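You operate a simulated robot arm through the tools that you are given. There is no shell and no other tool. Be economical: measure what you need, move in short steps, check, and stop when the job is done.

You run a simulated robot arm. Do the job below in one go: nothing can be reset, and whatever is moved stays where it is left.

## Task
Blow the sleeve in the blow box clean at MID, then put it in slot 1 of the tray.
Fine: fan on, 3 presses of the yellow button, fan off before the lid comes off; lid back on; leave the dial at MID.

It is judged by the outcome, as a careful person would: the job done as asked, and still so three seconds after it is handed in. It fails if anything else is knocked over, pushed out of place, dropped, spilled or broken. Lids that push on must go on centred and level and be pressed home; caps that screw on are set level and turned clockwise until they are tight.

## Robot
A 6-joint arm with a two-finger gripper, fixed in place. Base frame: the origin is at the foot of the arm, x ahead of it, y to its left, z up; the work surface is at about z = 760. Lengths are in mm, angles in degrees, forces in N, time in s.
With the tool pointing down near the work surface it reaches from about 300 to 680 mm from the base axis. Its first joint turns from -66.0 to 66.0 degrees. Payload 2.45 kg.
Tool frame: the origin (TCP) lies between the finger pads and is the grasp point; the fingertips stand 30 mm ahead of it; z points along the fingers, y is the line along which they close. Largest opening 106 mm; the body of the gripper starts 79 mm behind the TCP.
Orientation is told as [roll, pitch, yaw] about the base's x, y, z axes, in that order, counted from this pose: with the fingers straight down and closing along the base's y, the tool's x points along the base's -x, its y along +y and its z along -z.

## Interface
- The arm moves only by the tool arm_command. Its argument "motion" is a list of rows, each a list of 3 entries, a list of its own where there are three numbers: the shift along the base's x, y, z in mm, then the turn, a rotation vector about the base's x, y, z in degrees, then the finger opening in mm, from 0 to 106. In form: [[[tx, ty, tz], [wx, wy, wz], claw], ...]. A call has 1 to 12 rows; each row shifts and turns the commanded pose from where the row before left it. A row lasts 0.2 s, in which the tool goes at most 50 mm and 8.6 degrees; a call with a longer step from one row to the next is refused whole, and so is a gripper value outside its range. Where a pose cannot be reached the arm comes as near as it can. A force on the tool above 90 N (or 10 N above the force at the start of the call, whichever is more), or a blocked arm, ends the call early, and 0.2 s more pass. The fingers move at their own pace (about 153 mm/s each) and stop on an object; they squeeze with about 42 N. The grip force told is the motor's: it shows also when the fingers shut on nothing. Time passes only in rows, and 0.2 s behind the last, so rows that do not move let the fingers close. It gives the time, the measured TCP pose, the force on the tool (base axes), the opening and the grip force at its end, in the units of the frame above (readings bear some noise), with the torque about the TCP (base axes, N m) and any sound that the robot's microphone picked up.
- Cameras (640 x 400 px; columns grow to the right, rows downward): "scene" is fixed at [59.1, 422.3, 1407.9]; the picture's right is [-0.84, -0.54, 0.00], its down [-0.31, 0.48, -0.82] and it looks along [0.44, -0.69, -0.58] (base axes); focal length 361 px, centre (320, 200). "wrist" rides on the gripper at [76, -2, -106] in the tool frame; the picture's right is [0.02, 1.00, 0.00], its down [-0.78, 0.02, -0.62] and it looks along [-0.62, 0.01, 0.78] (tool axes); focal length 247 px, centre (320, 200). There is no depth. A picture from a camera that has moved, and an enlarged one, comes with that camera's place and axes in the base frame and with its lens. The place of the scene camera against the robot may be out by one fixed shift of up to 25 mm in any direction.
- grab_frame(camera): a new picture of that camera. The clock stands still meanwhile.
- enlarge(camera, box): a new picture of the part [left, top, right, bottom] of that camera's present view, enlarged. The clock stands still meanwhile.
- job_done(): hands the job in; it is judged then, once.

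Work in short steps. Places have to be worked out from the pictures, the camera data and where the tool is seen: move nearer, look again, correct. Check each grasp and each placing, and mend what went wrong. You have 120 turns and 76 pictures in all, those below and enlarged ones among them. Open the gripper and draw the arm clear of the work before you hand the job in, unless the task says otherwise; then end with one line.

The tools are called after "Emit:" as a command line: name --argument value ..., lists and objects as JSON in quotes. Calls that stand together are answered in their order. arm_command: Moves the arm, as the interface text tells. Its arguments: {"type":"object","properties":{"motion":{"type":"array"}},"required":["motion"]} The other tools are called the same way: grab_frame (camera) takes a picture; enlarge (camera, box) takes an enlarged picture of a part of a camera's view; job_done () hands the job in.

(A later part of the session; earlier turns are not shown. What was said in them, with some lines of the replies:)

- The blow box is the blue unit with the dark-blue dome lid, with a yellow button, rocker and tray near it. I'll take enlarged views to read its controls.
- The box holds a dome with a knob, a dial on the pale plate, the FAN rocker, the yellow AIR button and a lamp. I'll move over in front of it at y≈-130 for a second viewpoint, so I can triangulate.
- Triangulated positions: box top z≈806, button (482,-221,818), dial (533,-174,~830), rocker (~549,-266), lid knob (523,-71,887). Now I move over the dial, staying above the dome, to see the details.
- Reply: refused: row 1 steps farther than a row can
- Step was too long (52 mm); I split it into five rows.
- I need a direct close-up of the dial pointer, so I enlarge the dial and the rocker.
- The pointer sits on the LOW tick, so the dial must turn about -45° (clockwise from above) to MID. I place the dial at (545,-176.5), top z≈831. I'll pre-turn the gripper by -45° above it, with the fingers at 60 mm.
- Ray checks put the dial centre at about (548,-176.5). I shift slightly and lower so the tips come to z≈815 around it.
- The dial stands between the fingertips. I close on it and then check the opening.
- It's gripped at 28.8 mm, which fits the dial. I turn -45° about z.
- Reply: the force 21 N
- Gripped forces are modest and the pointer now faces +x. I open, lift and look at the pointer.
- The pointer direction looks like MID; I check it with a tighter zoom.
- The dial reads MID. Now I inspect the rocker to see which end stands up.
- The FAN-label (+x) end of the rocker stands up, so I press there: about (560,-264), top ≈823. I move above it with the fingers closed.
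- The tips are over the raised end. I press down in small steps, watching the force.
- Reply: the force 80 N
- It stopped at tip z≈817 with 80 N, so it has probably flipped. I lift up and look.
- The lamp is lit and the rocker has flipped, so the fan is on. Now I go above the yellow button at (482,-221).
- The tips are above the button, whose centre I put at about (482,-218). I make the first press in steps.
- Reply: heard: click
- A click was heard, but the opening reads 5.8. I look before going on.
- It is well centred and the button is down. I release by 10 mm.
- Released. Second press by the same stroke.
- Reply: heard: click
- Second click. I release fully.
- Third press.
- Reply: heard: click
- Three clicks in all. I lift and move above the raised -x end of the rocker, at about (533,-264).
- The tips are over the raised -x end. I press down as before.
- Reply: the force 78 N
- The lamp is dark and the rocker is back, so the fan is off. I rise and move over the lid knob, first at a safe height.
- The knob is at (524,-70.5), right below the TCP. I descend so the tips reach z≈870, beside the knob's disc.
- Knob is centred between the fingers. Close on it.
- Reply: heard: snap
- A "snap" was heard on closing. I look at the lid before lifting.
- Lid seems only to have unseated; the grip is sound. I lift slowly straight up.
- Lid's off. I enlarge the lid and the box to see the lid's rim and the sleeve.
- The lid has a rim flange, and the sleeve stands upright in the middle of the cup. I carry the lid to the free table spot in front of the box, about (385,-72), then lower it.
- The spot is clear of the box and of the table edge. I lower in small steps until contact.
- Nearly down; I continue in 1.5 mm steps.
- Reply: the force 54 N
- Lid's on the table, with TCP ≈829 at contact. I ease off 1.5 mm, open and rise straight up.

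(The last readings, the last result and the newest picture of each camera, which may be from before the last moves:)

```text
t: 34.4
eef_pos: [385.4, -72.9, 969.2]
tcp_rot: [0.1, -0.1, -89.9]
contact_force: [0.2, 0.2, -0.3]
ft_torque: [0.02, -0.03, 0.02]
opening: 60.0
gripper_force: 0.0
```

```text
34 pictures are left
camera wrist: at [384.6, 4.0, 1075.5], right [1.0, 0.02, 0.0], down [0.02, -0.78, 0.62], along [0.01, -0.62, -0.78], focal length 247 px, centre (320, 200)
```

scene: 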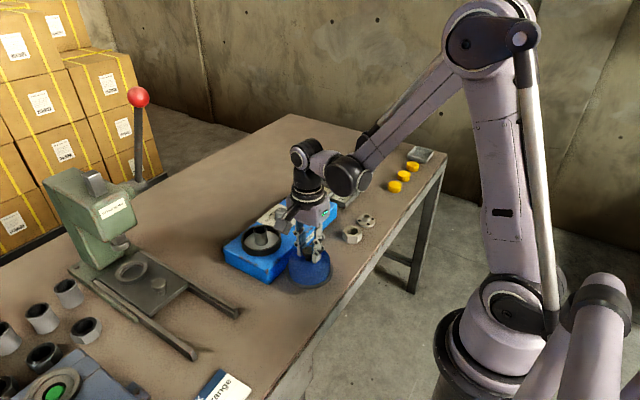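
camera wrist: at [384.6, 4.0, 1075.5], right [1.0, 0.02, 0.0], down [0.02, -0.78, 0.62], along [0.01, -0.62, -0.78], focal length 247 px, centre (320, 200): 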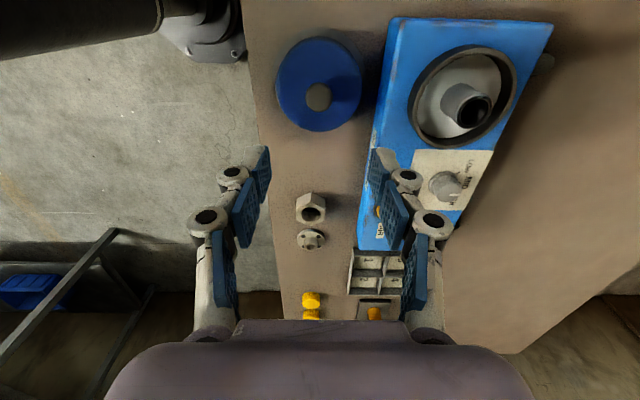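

Lid stands level on the table. Now I move above the sleeve at about (524,-71).

Emit:
arm_command --motion '[[[46, 0, 0], [0, 0, 0], 70], [[46, 1, 0], [0, 0, 0], 70], [[46, 1, 0], [0, 0, 0], 70], [[0, 0, 0], [0, 0, 0], 70]]'

Emit:
enlarge --camera "wrist" --box '[220, 10, 420, 210]'

Emit:
enlarge --camera "scene" --box '[215, 190, 315, 290]'

```text
t: 35.4
eef_pos: [522.6, -65.9, 969.5]
tcp_rot: [0.0, 0.0, -90.1]
contact_force: [-0.2, 0.5, -1.2]
ft_torque: [0.0, -0.03, 0.01]
opening: 70.0
gripper_force: 0.1
```

```text
2.00 times, centred on (320, 110) of wrist
camera zoom: at [521.7, 9.6, 1075.1], right [1.0, 0.02, 0.0], down [0.02, -0.78, 0.62], along [0.01, -0.62, -0.78], focal length 494 px, centre (320, 380)
```

zoom: 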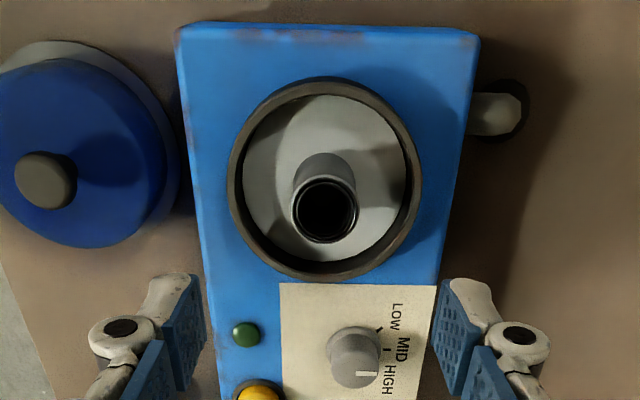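

```text
4.00 times, centred on (265, 240) of scene
camera zoom: at [59.1, 422.3, 1407.9], right [-0.84, -0.54, 0.0], down [-0.31, 0.48, -0.82], along [0.44, -0.69, -0.58], focal length 1446 px, centre (540, 40)
```

zoom: 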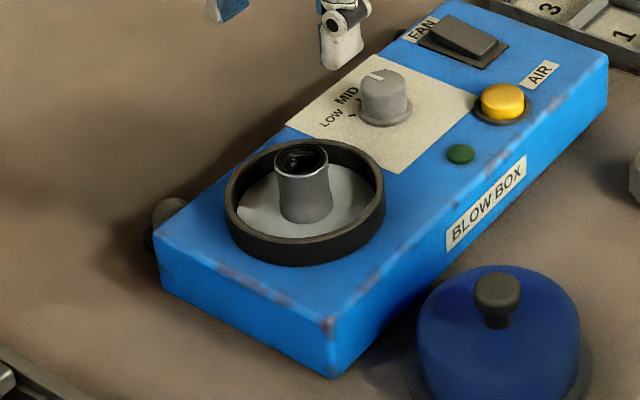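

I put the sleeve at about (524.5,-70): outer diameter ~31, top z≈853, bottom ≈808. I descend to TCP ≈890 first and recheck.

Emit:
arm_command --motion '[[[1, -2, -30], [0, 0, 0], 56], [[1, -2, -30], [0, 0, 0], 56], [[0, 0, -20], [0, 0, 0], 56], [[0, 0, 0], [0, 0, 0], 56], [[0, 0, 0], [0, 0, 0], 56]]'

Emit:
enlarge --camera "wrist" --box '[220, 60, 420, 260]'

```text
t: 36.6
eef_pos: [525.5, -72.8, 890.4]
tcp_rot: [0.0, 0.0, -89.9]
contact_force: [1.0, -0.1, -0.5]
ft_torque: [0.01, 0.0, 0.04]
opening: 55.8
gripper_force: 0.0
```

```text
2.00 times, centred on (320, 160) of wrist
camera zoom: at [523.7, 4.1, 995.8], right [1.0, 0.02, 0.0], down [0.02, -0.78, 0.62], along [0.01, -0.62, -0.78], focal length 494 px, centre (320, 280)
```

zoom: 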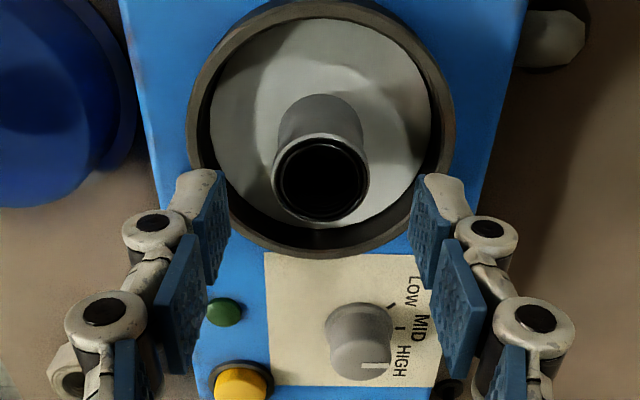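

The sleeve is well centred in x. I shift y by +2.5 and descend to TCP ≈862, with the tips at 832.

Emit:
arm_command --motion '[[[0, 2.5, -10], [0, 0, 0], 56], [[0, 0, -10], [0, 0, 0], 56], [[0, 0, -8], [0, 0, 0], 56], [[0, 0, 0], [0, 0, 0], 56]]'

Emit:
grab_frame --camera "wrist"

Emit:
enlarge --camera "scene" --box '[215, 190, 315, 290]'

```text
t: 37.6
eef_pos: [524.0, -69.2, 861.9]
tcp_rot: [0.1, 0.1, -90.0]
contact_force: [0.5, 0.2, -0.4]
ft_torque: [0.0, 0.03, 0.01]
opening: 55.8
gripper_force: 0.0
```

```text
30 pictures are left
camera wrist: at [522.9, 7.1, 967.0], right [1.0, 0.02, 0.0], down [0.02, -0.78, 0.62], along [0.01, -0.62, -0.78], focal length 247 px, centre (320, 200)
```

wrist: 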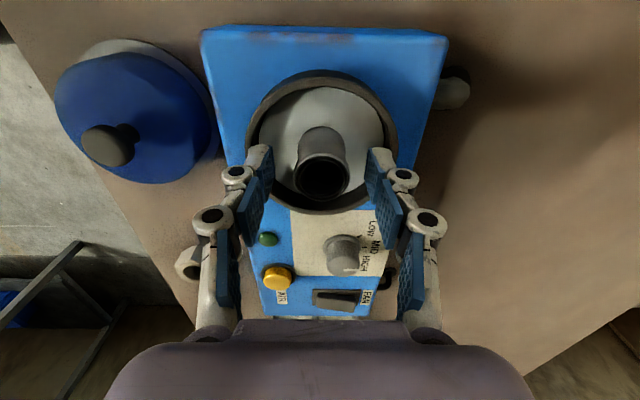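

```text
4.00 times, centred on (265, 240) of scene
camera zoom: at [59.1, 422.3, 1407.9], right [-0.84, -0.54, 0.0], down [-0.31, 0.48, -0.82], along [0.44, -0.69, -0.58], focal length 1446 px, centre (540, 40)
```

zoom: 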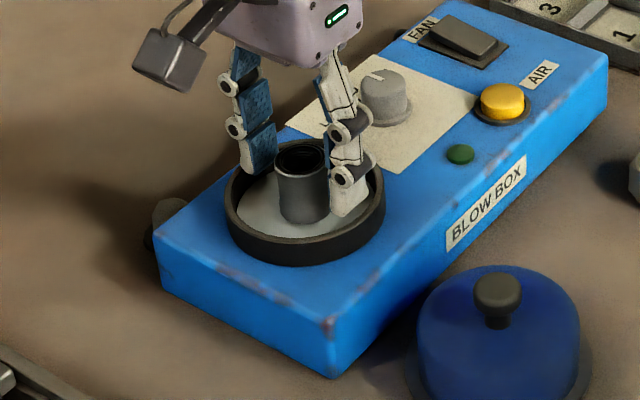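

The sleeve stands between the pads. I close and lift a little.

Emit:
arm_command --motion '[[[0, 0, 0], [0, 0, 0], 20], [[0, 0, 0], [0, 0, 0], 20], [[0, 0, 0], [0, 0, 0], 20]]'

```text
t: 38.4
eef_pos: [524.4, -69.3, 862.0]
tcp_rot: [0.1, 0.0, -90.0]
contact_force: [1.1, 0.1, 3.9]
ft_torque: [-0.02, -0.07, 0.01]
opening: 30.6
gripper_force: 41.6
```

Gripped at 30.6 mm. I lift 100 mm and head toward the tray, stopping short for a look.

Emit:
arm_command --motion '[[[0, 0, 10], [0, 0, 0], 20], [[0, 0, 40], [0, 0, 0], 20], [[0, 0, 40], [0, 0, 0], 20], [[0, 0, 10], [0, 0, 0], 20], [[-5, -45, 0], [0, 0, 0], 20], [[-5, -45, 0], [0, 0, 0], 20], [[-5, -45, 0], [0, 0, 0], 20], [[-5, -45, 0], [0, 0, 0], 20], [[-5, -45, 0], [0, 0, 0], 20], [[-5, -40, 0], [0, 0, 0], 20], [[0, 0, 0], [0, 0, 0], 20]]'

Emit:
grab_frame --camera "wrist"

Emit:
enlarge --camera "scene" --box '[210, 120, 390, 290]'

```text
t: 40.8
eef_pos: [493.5, -336.5, 962.6]
tcp_rot: [0.0, 0.0, -90.0]
contact_force: [-0.3, -0.5, -0.5]
ft_torque: [0.01, 0.0, -0.02]
opening: 30.7
gripper_force: 41.7
```

```text
28 pictures are left
camera wrist: at [492.8, -260.6, 1067.5], right [1.0, 0.02, 0.0], down [0.02, -0.78, 0.62], along [0.01, -0.62, -0.78], focal length 247 px, centre (320, 200)
```

wrist: 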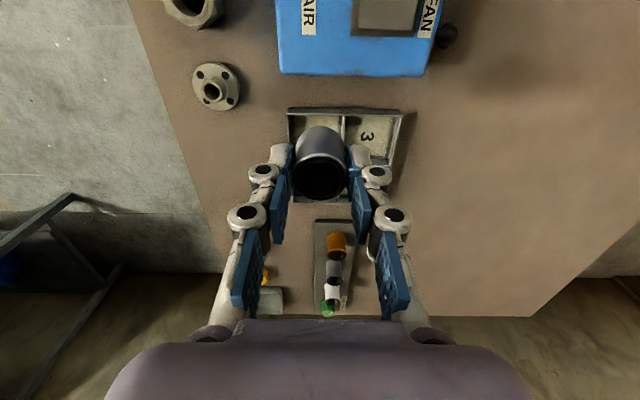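

```text
2.35 times, centred on (300, 205) of scene
camera zoom: at [59.1, 422.2, 1407.9], right [-0.84, -0.54, 0.0], down [-0.31, 0.48, -0.82], along [0.44, -0.69, -0.58], focal length 850 px, centre (367, 188)
```

zoom: 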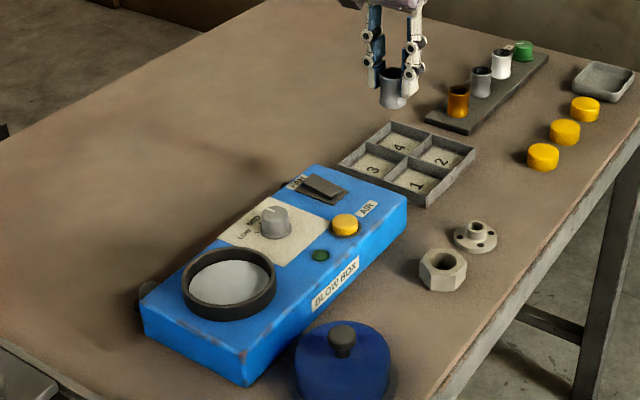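

The sleeve hangs straight. I find the tray spanning x 455–590 with its divider near 521, so slot 1's centre is about (489,-397). I move above and part-way down.

Emit:
arm_command --motion '[[[-2, -30, 0], [0, 0, 0], 20], [[-2, -31, 0], [0, 0, 0], 20], [[0, 0, -40], [0, 0, 0], 20], [[0, 0, -40], [0, 0, 0], 20], [[0, 0, -22], [0, 0, 0], 20], [[0, 0, 0], [0, 0, 0], 20], [[0, 0, 0], [0, 0, 0], 20]]'

Emit:
grab_frame --camera "wrist"

Emit:
enlarge --camera "scene" --box '[290, 140, 370, 220]'

```text
t: 42.4
eef_pos: [491.2, -396.2, 857.8]
tcp_rot: [0.0, 0.0, -90.0]
contact_force: [0.1, 0.3, -1.5]
ft_torque: [-0.02, 0.01, 0.0]
opening: 30.7
gripper_force: 42.0
```

```text
26 pictures are left
camera wrist: at [489.4, -319.8, 963.1], right [1.0, 0.02, 0.0], down [0.02, -0.78, 0.62], along [0.01, -0.62, -0.78], focal length 247 px, centre (320, 200)
```

wrist: 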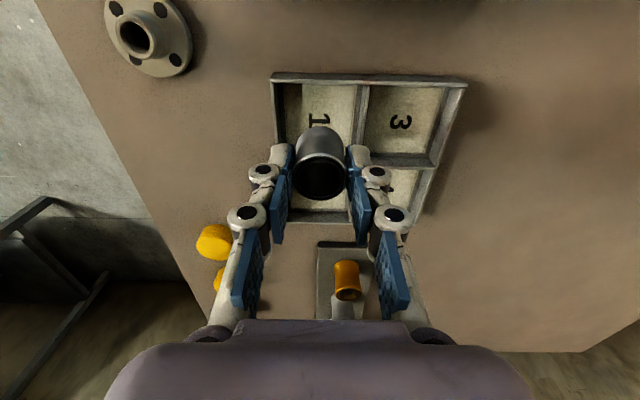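

```text
5.00 times, centred on (330, 180) of scene
camera zoom: at [59.1, 422.2, 1407.9], right [-0.84, -0.54, 0.0], down [-0.31, 0.48, -0.82], along [0.44, -0.69, -0.58], focal length 1807 px, centre (270, 300)
```

zoom: 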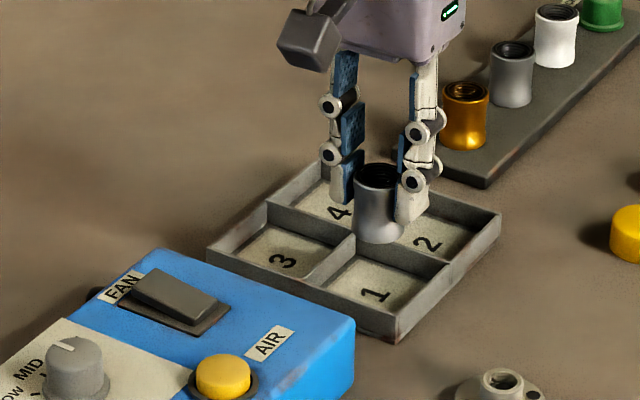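

Now I refine slot 1 to x 456–521, y -422…-360, centre (489,-391). I shift (-2,+4) and lower, slowly at the end.

Emit:
arm_command --motion '[[[-2, 4, -10], [0, 0, 0], 20], [[0, 0, -12], [0, 0, 0], 20], [[0, 0, -8], [0, 0, 0], 20], [[0, 0, -3], [0, 0, 0], 20], [[0, 0, -2], [0, 0, 0], 20], [[0, 0, -2], [0, 0, 0], 20]]'

```text
t: 43.8
eef_pos: [488.2, -392.7, 822.4]
tcp_rot: [0.1, 0.0, -90.0]
contact_force: [1.2, 0.1, -1.2]
ft_torque: [-0.01, 0.02, 0.02]
opening: 30.5
gripper_force: 41.7
```

Emit:
arm_command --motion '[[[0, 0, -2], [0, 0, 0], 20], [[0, 0, -1.5], [0, 0, 0], 20], [[0, 0, -1.5], [0, 0, 0], 20]]'

Emit:
enlarge --camera "scene" --box '[290, 140, 370, 220]'

```text
t: 44.6
eef_pos: [487.8, -394.2, 817.8]
tcp_rot: [0.1, 0.0, -90.0]
contact_force: [0.2, 1.0, -1.7]
ft_torque: [0.0, 0.02, 0.02]
opening: 30.5
gripper_force: 41.9
```

```text
5.00 times, centred on (330, 180) of scene
camera zoom: at [59.1, 422.2, 1407.9], right [-0.84, -0.54, 0.0], down [-0.31, 0.48, -0.82], along [0.44, -0.69, -0.58], focal length 1807 px, centre (270, 300)
```

zoom: 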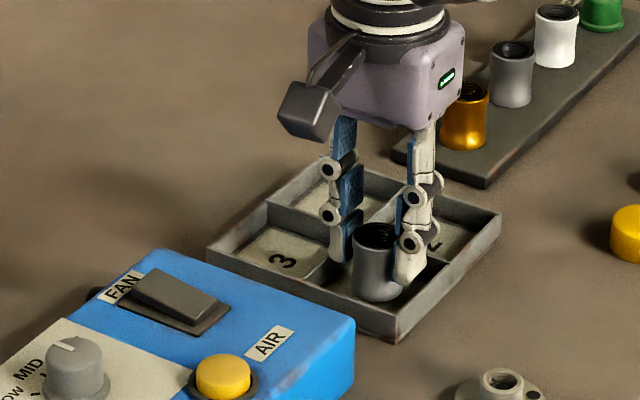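

The sleeve is inside slot 1, not yet touching. I go on in 1.5 mm steps.

Emit:
arm_command --motion '[[[0, 0, -1.5], [0, 0, 0], 20], [[0, 0, -1.5], [0, 0, 0], 20], [[0, 0, -1.5], [0, 0, 0], 20]]'

```text
t: 45.4
eef_pos: [487.8, -393.3, 813.1]
tcp_rot: [0.0, 0.0, -90.1]
contact_force: [-0.3, 0.3, -1.2]
ft_torque: [0.0, -0.01, 0.0]
opening: 30.7
gripper_force: 42.2
```

Emit:
arm_command --motion '[[[0, 0, -1.5], [0, 0, 0], 20], [[0, 0, -1.5], [0, 0, 0], 20], [[0, 0, -1], [0, 0, 0], 20]]'

Emit:
enlarge --camera "scene" --box '[315, 170, 355, 210]'

```text
t: 46.2
eef_pos: [489.5, -393.1, 811.0]
tcp_rot: [0.1, 0.0, -90.1]
contact_force: [0.6, 0.3, 34.0]
ft_torque: [0.0, 0.0, 0.01]
opening: 30.3
gripper_force: 42.5
```

```text
10.00 times, centred on (335, 190) of scene
camera zoom: at [58.6, 422.7, 1407.8], right [-0.84, -0.54, 0.0], down [-0.31, 0.48, -0.82], along [0.44, -0.69, -0.58], focal length 3614 px, centre (170, 300)
```

zoom: 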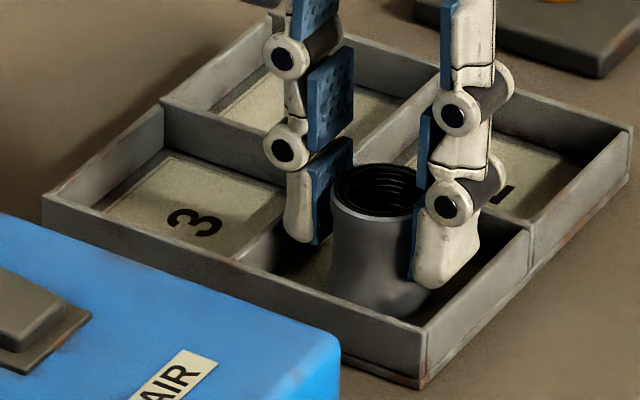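

It's on the slot floor (34 N). I ease 1 mm, open only to 38 mm to keep clear of the walls, and lift.

Emit:
arm_command --motion '[[[0, 0, 1], [0, 0, 0], 20], [[0, 0, 0], [0, 0, 0], 38], [[0, 0, 0], [0, 0, 0], 38], [[0, 0, 6], [0, 0, 0], 38], [[0, 0, 15], [0, 0, 0], 38], [[0, 0, 40], [0, 0, 0], 50], [[0, 0, 45], [0, 0, 0], 60], [[0, 0, 45], [0, 0, 0], 60], [[0, 0, 0], [0, 0, 0], 60]]'

Emit:
enlarge --camera "wrist" --box '[220, 60, 420, 260]'

```text
t: 48.2
eef_pos: [488.9, -393.0, 959.9]
tcp_rot: [-0.1, -0.1, -90.0]
contact_force: [0.1, -0.1, 0.5]
ft_torque: [0.02, -0.02, 0.0]
opening: 60.3
gripper_force: 0.0
```

```text
2.00 times, centred on (320, 160) of wrist
camera zoom: at [488.0, -317.2, 1065.5], right [1.0, 0.02, 0.0], down [0.02, -0.78, 0.62], along [0.01, -0.62, -0.78], focal length 494 px, centre (320, 280)
```

zoom: 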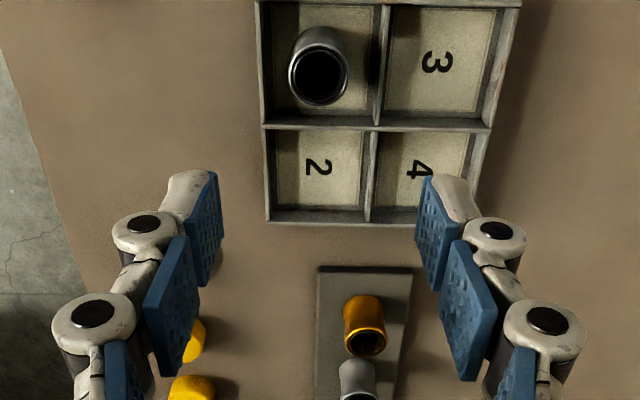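

The sleeve stands upright in slot 1. Now I return above the lid at (384.5,-71.5).

Emit:
arm_command --motion '[[[-13, 40, 0], [0, 0, 0], 60], [[-13, 40, 0], [0, 0, 0], 60], [[-13, 40, 0], [0, 0, 0], 60], [[-13, 40, 0], [0, 0, 0], 60], [[-13, 40, 0], [0, 0, 0], 60], [[-13, 40, 0], [0, 0, 0], 60], [[-13, 40, 0], [0, 0, 0], 60], [[-13.5, 41, 0], [0, 0, 0], 60], [[0, 0, -30], [0, 0, 0], 60], [[0, 0, -40], [0, 0, 0], 60], [[0, 0, 0], [0, 0, 0], 60], [[0, 0, 0], [0, 0, 0], 60]]'

Emit:
enlarge --camera "wrist" --box '[220, 60, 420, 260]'

```text
t: 50.8
eef_pos: [384.3, -71.0, 888.8]
tcp_rot: [0.0, 0.0, -90.0]
contact_force: [-0.6, -0.2, 0.0]
ft_torque: [-0.03, -0.03, 0.03]
opening: 59.8
gripper_force: 0.1
```

```text
2.00 times, centred on (320, 160) of wrist
camera zoom: at [382.8, 6.1, 994.9], right [1.0, 0.02, 0.0], down [0.02, -0.78, 0.62], along [0.01, -0.62, -0.78], focal length 494 px, centre (320, 280)
```

zoom: 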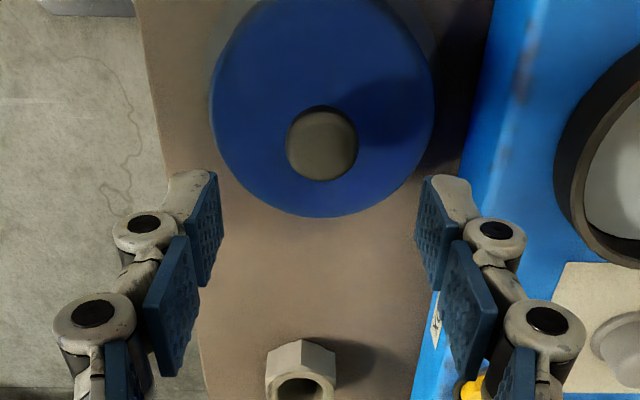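

Knob is at (384.5,-71), aligned. Descend to the former grasp height of about 830.5 and close.

Emit:
arm_command --motion '[[[0, 0, -25], [0, 0, 0], 60], [[0, 0, -20], [0, 0, 0], 60], [[0, 0, -10], [0, 0, 0], 60], [[0, 0, -3], [0, 0, 0], 60], [[0, 0, 0], [0, 0, 0], 60], [[0, 0, 0], [0, 0, 0], 15], [[0, 0, 0], [0, 0, 0], 15], [[0, 0, 0], [0, 0, 0], 15]]'

```text
t: 52.6
eef_pos: [384.1, -71.8, 833.7]
tcp_rot: [0.1, 0.0, -89.9]
contact_force: [1.5, -0.2, 3.3]
ft_torque: [0.05, -0.06, -0.03]
opening: 25.9
gripper_force: 42.2
```

Gripped. I lift to about 1000 and carry it back over the cup.

Emit:
arm_command --motion '[[[0, 0, 10], [0, 0, 0], 15], [[0, 0, 40], [0, 0, 0], 15], [[0, 0, 45], [0, 0, 0], 15], [[0, 0, 45], [0, 0, 0], 15], [[0, 0, 27], [0, 0, 0], 15], [[46, 0, 0], [0, 0, 0], 15], [[47, 0, 0], [0, 0, 0], 15], [[47, 0.5, 0], [0, 0, 0], 15], [[0, 0, 0], [0, 0, 0], 15], [[0, 0, -40], [0, 0, 0], 15], [[0, 0, 0], [0, 0, 0], 15], [[0, 0, 0], [0, 0, 0], 15]]'

Emit:
grab_frame --camera "wrist"

Emit:
enlarge --camera "scene" --box '[210, 160, 320, 290]'

```text
t: 55.2
eef_pos: [523.9, -68.6, 959.8]
tcp_rot: [0.0, 0.0, -90.0]
contact_force: [-0.4, 0.5, -0.7]
ft_torque: [-0.03, 0.0, 0.0]
opening: 26.0
gripper_force: 41.8
```

```text
20 pictures are left
camera wrist: at [523.1, 7.2, 1064.6], right [1.0, 0.02, 0.0], down [0.02, -0.78, 0.62], along [0.01, -0.62, -0.78], focal length 247 px, centre (320, 200)
```

wrist: 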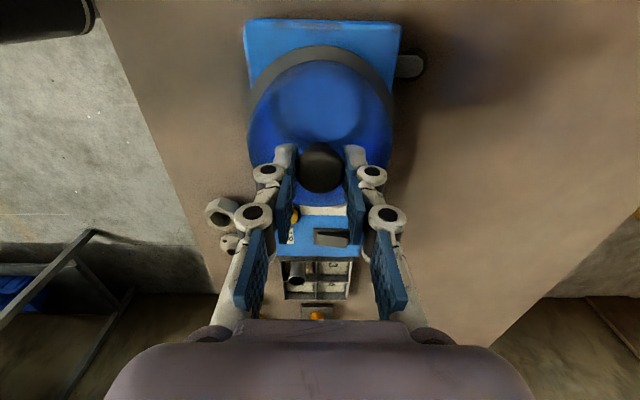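

```text
3.08 times, centred on (265, 225) of scene
camera zoom: at [59.1, 422.3, 1407.9], right [-0.84, -0.54, 0.0], down [-0.31, 0.48, -0.82], along [0.44, -0.69, -0.58], focal length 1112 px, centre (489, 123)
```

zoom: 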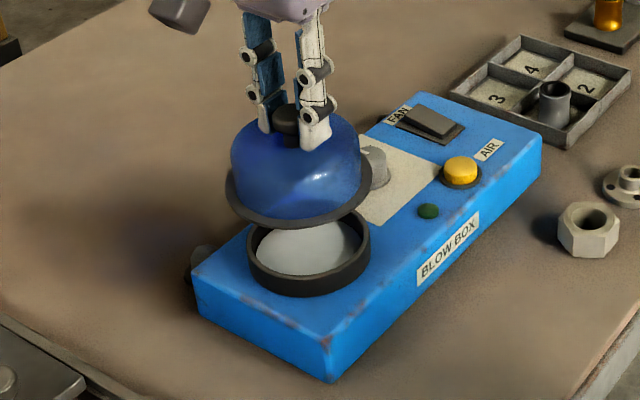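

The lid is nearly above the cup. I nudge y by -1.5, lower to TCP ≈915 and check alignment.

Emit:
arm_command --motion '[[[0, -1.5, -20], [0, 0, 0], 15], [[0, 0, -20], [0, 0, 0], 15], [[0, 0, -5], [0, 0, 0], 15], [[0, 0, 0], [0, 0, 0], 15], [[0, 0, 0], [0, 0, 0], 15]]'

Emit:
enlarge --camera "scene" --box '[220, 190, 300, 270]'

Emit:
enlarge --camera "wrist" --box '[220, 10, 420, 210]'

```text
t: 56.4
eef_pos: [525.2, -72.3, 914.7]
tcp_rot: [0.0, 0.0, -89.9]
contact_force: [-0.6, 0.0, -0.7]
ft_torque: [0.01, -0.03, 0.03]
opening: 26.0
gripper_force: 41.8
```

```text
5.00 times, centred on (260, 230) of scene
camera zoom: at [59.1, 422.3, 1407.9], right [-0.84, -0.54, 0.0], down [-0.31, 0.48, -0.82], along [0.44, -0.69, -0.58], focal length 1807 px, centre (620, 50)
```

zoom: 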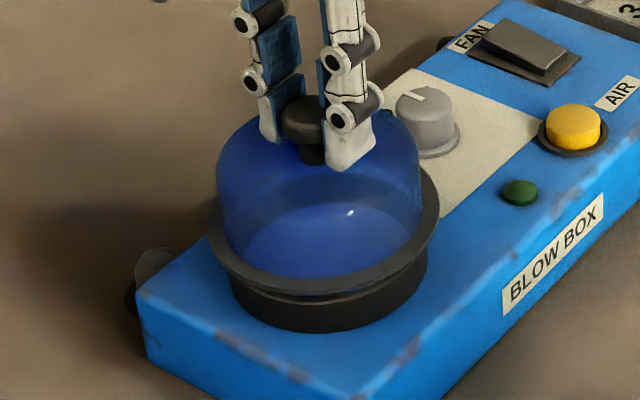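

```text
2.00 times, centred on (320, 110) of wrist
camera zoom: at [523.0, 4.8, 1020.4], right [1.0, 0.02, 0.0], down [0.02, -0.78, 0.62], along [0.01, -0.62, -0.78], focal length 494 px, centre (320, 380)
```

zoom: 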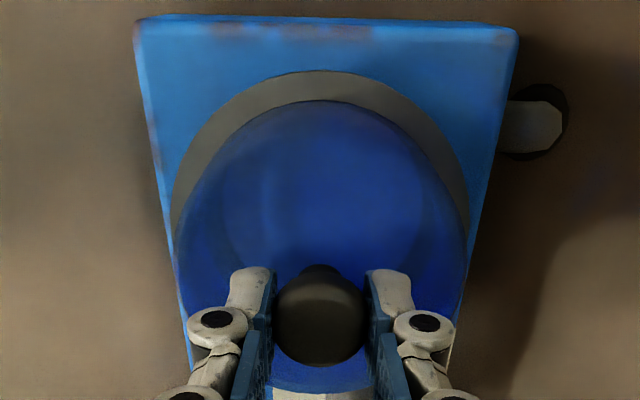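

The rim is concentric with the cup to within about 1 mm. I lower in small steps to contact.

Emit:
arm_command --motion '[[[0, 0, -4], [0, 0, 0], 15], [[0, 0, -3], [0, 0, 0], 15], [[0, 0, -2], [0, 0, 0], 15], [[0, 0, -2], [0, 0, 0], 15]]'

```text
t: 57.4
eef_pos: [524.7, -73.4, 903.5]
tcp_rot: [0.0, 0.0, -89.9]
contact_force: [-0.4, 0.2, -1.2]
ft_torque: [0.0, -0.02, -0.03]
opening: 25.9
gripper_force: 41.8
```

I nudge y by +1 (readings average about 1.3 beyond the original seat) and keep lowering.

Emit:
arm_command --motion '[[[0, 1.2, 0], [0, 0, 0], 15], [[0, 0, -1.5], [0, 0, 0], 15], [[0, 0, -1.5], [0, 0, 0], 15]]'

```text
t: 58.2
eef_pos: [524.2, -71.0, 903.4]
tcp_rot: [0.2, -0.1, -90.0]
contact_force: [9.0, -2.0, 40.6]
ft_torque: [-0.08, -0.17, -0.01]
opening: 25.7
gripper_force: 42.0
heard: snap
```

A snap was heard with 40 N contact. I press a little further and look.

Emit:
arm_command --motion '[[[0, 0, -1], [0, 0, 0], 15], [[0, 0, 0], [0, 0, 0], 15]]'

Emit:
enlarge --camera "scene" --box '[220, 190, 300, 270]'

```text
t: 58.8
eef_pos: [525.0, -72.6, 902.1]
tcp_rot: [0.3, -0.1, -90.0]
contact_force: [12.3, -3.6, 54.0]
ft_torque: [0.02, -0.26, -0.01]
opening: 25.7
gripper_force: 41.9
```

```text
5.00 times, centred on (260, 230) of scene
camera zoom: at [58.5, 422.3, 1407.9], right [-0.84, -0.54, 0.0], down [-0.31, 0.48, -0.82], along [0.44, -0.69, -0.58], focal length 1807 px, centre (620, 50)
```

zoom: 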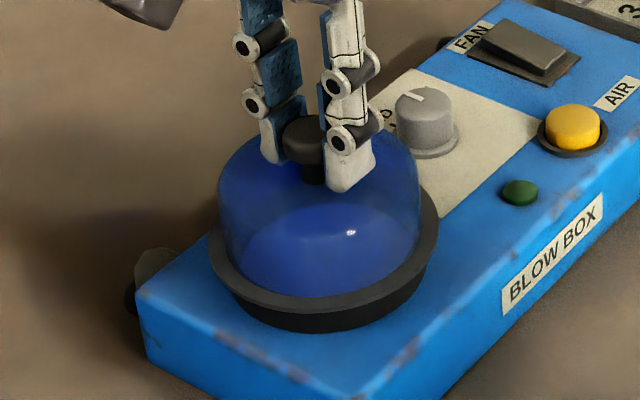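

It looks flush. I ease off 1.5 mm, open and rise a bit above the knob with closed fingers, so I can press it home from the top.

Emit:
arm_command --motion '[[[0, 0, 1.5], [0, 0, 0], 15], [[0, 0, 0], [0, 0, 0], 60], [[0, 0, 0], [0, 0, 0], 60], [[0, 0, 20], [0, 0, 0], 60], [[0, 0, 10], [0, 0, 0], 0], [[0, 0, 0], [0, 0, 0], 0], [[0, 0, 0], [0, 0, 0], 0]]'

Emit:
enlarge --camera "scene" --box '[220, 190, 300, 270]'

```text
t: 60.4
eef_pos: [524.0, -71.8, 932.7]
tcp_rot: [0.0, 0.0, -90.0]
contact_force: [0.4, -0.3, 0.4]
ft_torque: [-0.03, -0.02, 0.01]
opening: 0.0
gripper_force: 28.3
```

```text
5.00 times, centred on (260, 230) of scene
camera zoom: at [59.1, 422.3, 1407.9], right [-0.84, -0.54, 0.0], down [-0.31, 0.48, -0.82], along [0.44, -0.69, -0.58], focal length 1807 px, centre (620, 50)
```

zoom: 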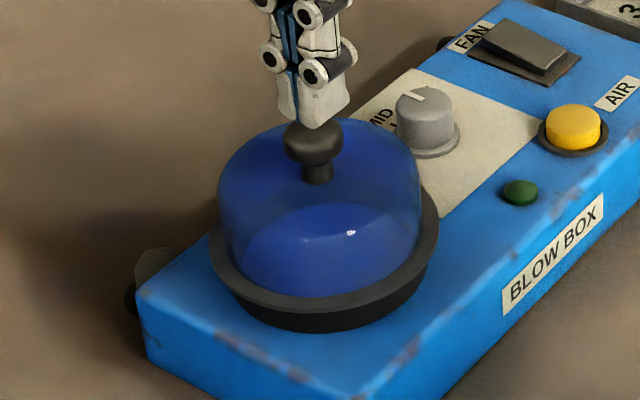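

Lid is level. I press down on the knob top until a firm force builds.

Emit:
arm_command --motion '[[[0, 0, -8], [0, 0, 0], 0], [[0, 0, -3], [0, 0, 0], 0], [[0, 0, -2], [0, 0, 0], 0], [[0, 0, -2], [0, 0, 0], 0], [[0, 0, -2], [0, 0, 0], 0]]'

```text
t: 61.4
eef_pos: [524.3, -71.0, 921.6]
tcp_rot: [0.1, 0.0, -90.1]
contact_force: [-4.8, 0.2, 18.9]
ft_torque: [0.05, 0.12, 0.0]
opening: 5.9
gripper_force: 28.9
stopped in row 5: the force on the tool passed its limit at 95 N (the readings are from after the stop); the commanded pose is now the measured one
```

Pressed home at about 95 N with no further snap. I retract up and away and open the gripper, then do a final check.

Emit:
arm_command --motion '[[[0, 0, 15], [0, 0, 0], 0], [[0, 0, 45], [0, 0, 0], 20], [[0, 0, 45], [0, 0, 0], 60], [[-30, 20, 20], [0, 0, 0], 80], [[-35, 30, 0], [0, 0, 0], 80], [[-35, 30, 0], [0, 0, 0], 80], [[0, 0, 0], [0, 0, 0], 80], [[0, 0, 0], [0, 0, 0], 80]]'

Emit:
enlarge --camera "scene" --box '[210, 150, 390, 290]'

Emit:
grab_frame --camera "wrist"

Emit:
enlarge --camera "scene" --box '[265, 180, 325, 240]'

```text
t: 63.2
eef_pos: [425.2, 8.9, 1047.1]
tcp_rot: [0.2, -0.1, -90.0]
contact_force: [-1.2, -0.5, -0.4]
ft_torque: [0.02, 0.01, 0.0]
opening: 79.9
gripper_force: 0.0
```

```text
2.86 times, centred on (300, 220) of scene
camera zoom: at [59.1, 422.3, 1407.9], right [-0.84, -0.54, 0.0], down [-0.31, 0.48, -0.82], along [0.44, -0.69, -0.58], focal length 1033 px, centre (377, 143)
```

zoom: 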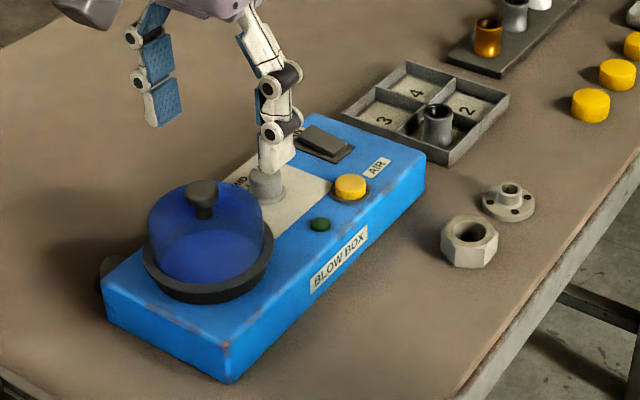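

```text
13 pictures are left
camera wrist: at [423.8, 85.6, 1153.1], right [1.0, 0.02, 0.0], down [0.02, -0.78, 0.62], along [0.01, -0.62, -0.78], focal length 247 px, centre (320, 200)
```

wrist: 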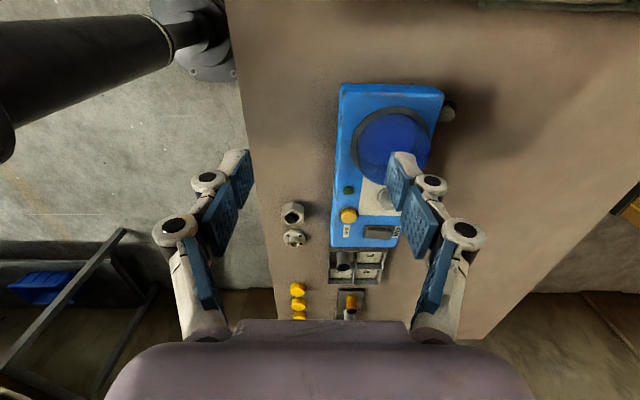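

```text
6.67 times, centred on (295, 210) of scene
camera zoom: at [59.1, 422.3, 1407.9], right [-0.84, -0.54, 0.0], down [-0.31, 0.48, -0.82], along [0.44, -0.69, -0.58], focal length 2409 px, centre (487, 133)
```

zoom: 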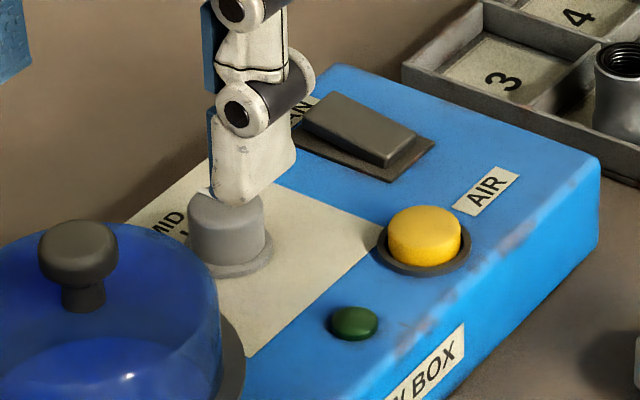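

The lid is seated level, the lamp is off, the sleeve stands in slot 1, and the last clear view of the dial showed MID. The arm is clear and the gripper is open, so I hand in.

Emit:
job_done

```text
The job is handed in.
```

The sleeve was blown clean at MID with three button presses, with the fan off before the lid came off. It now stands in slot 1, the lid is pressed back on, and the dial is left at MID.
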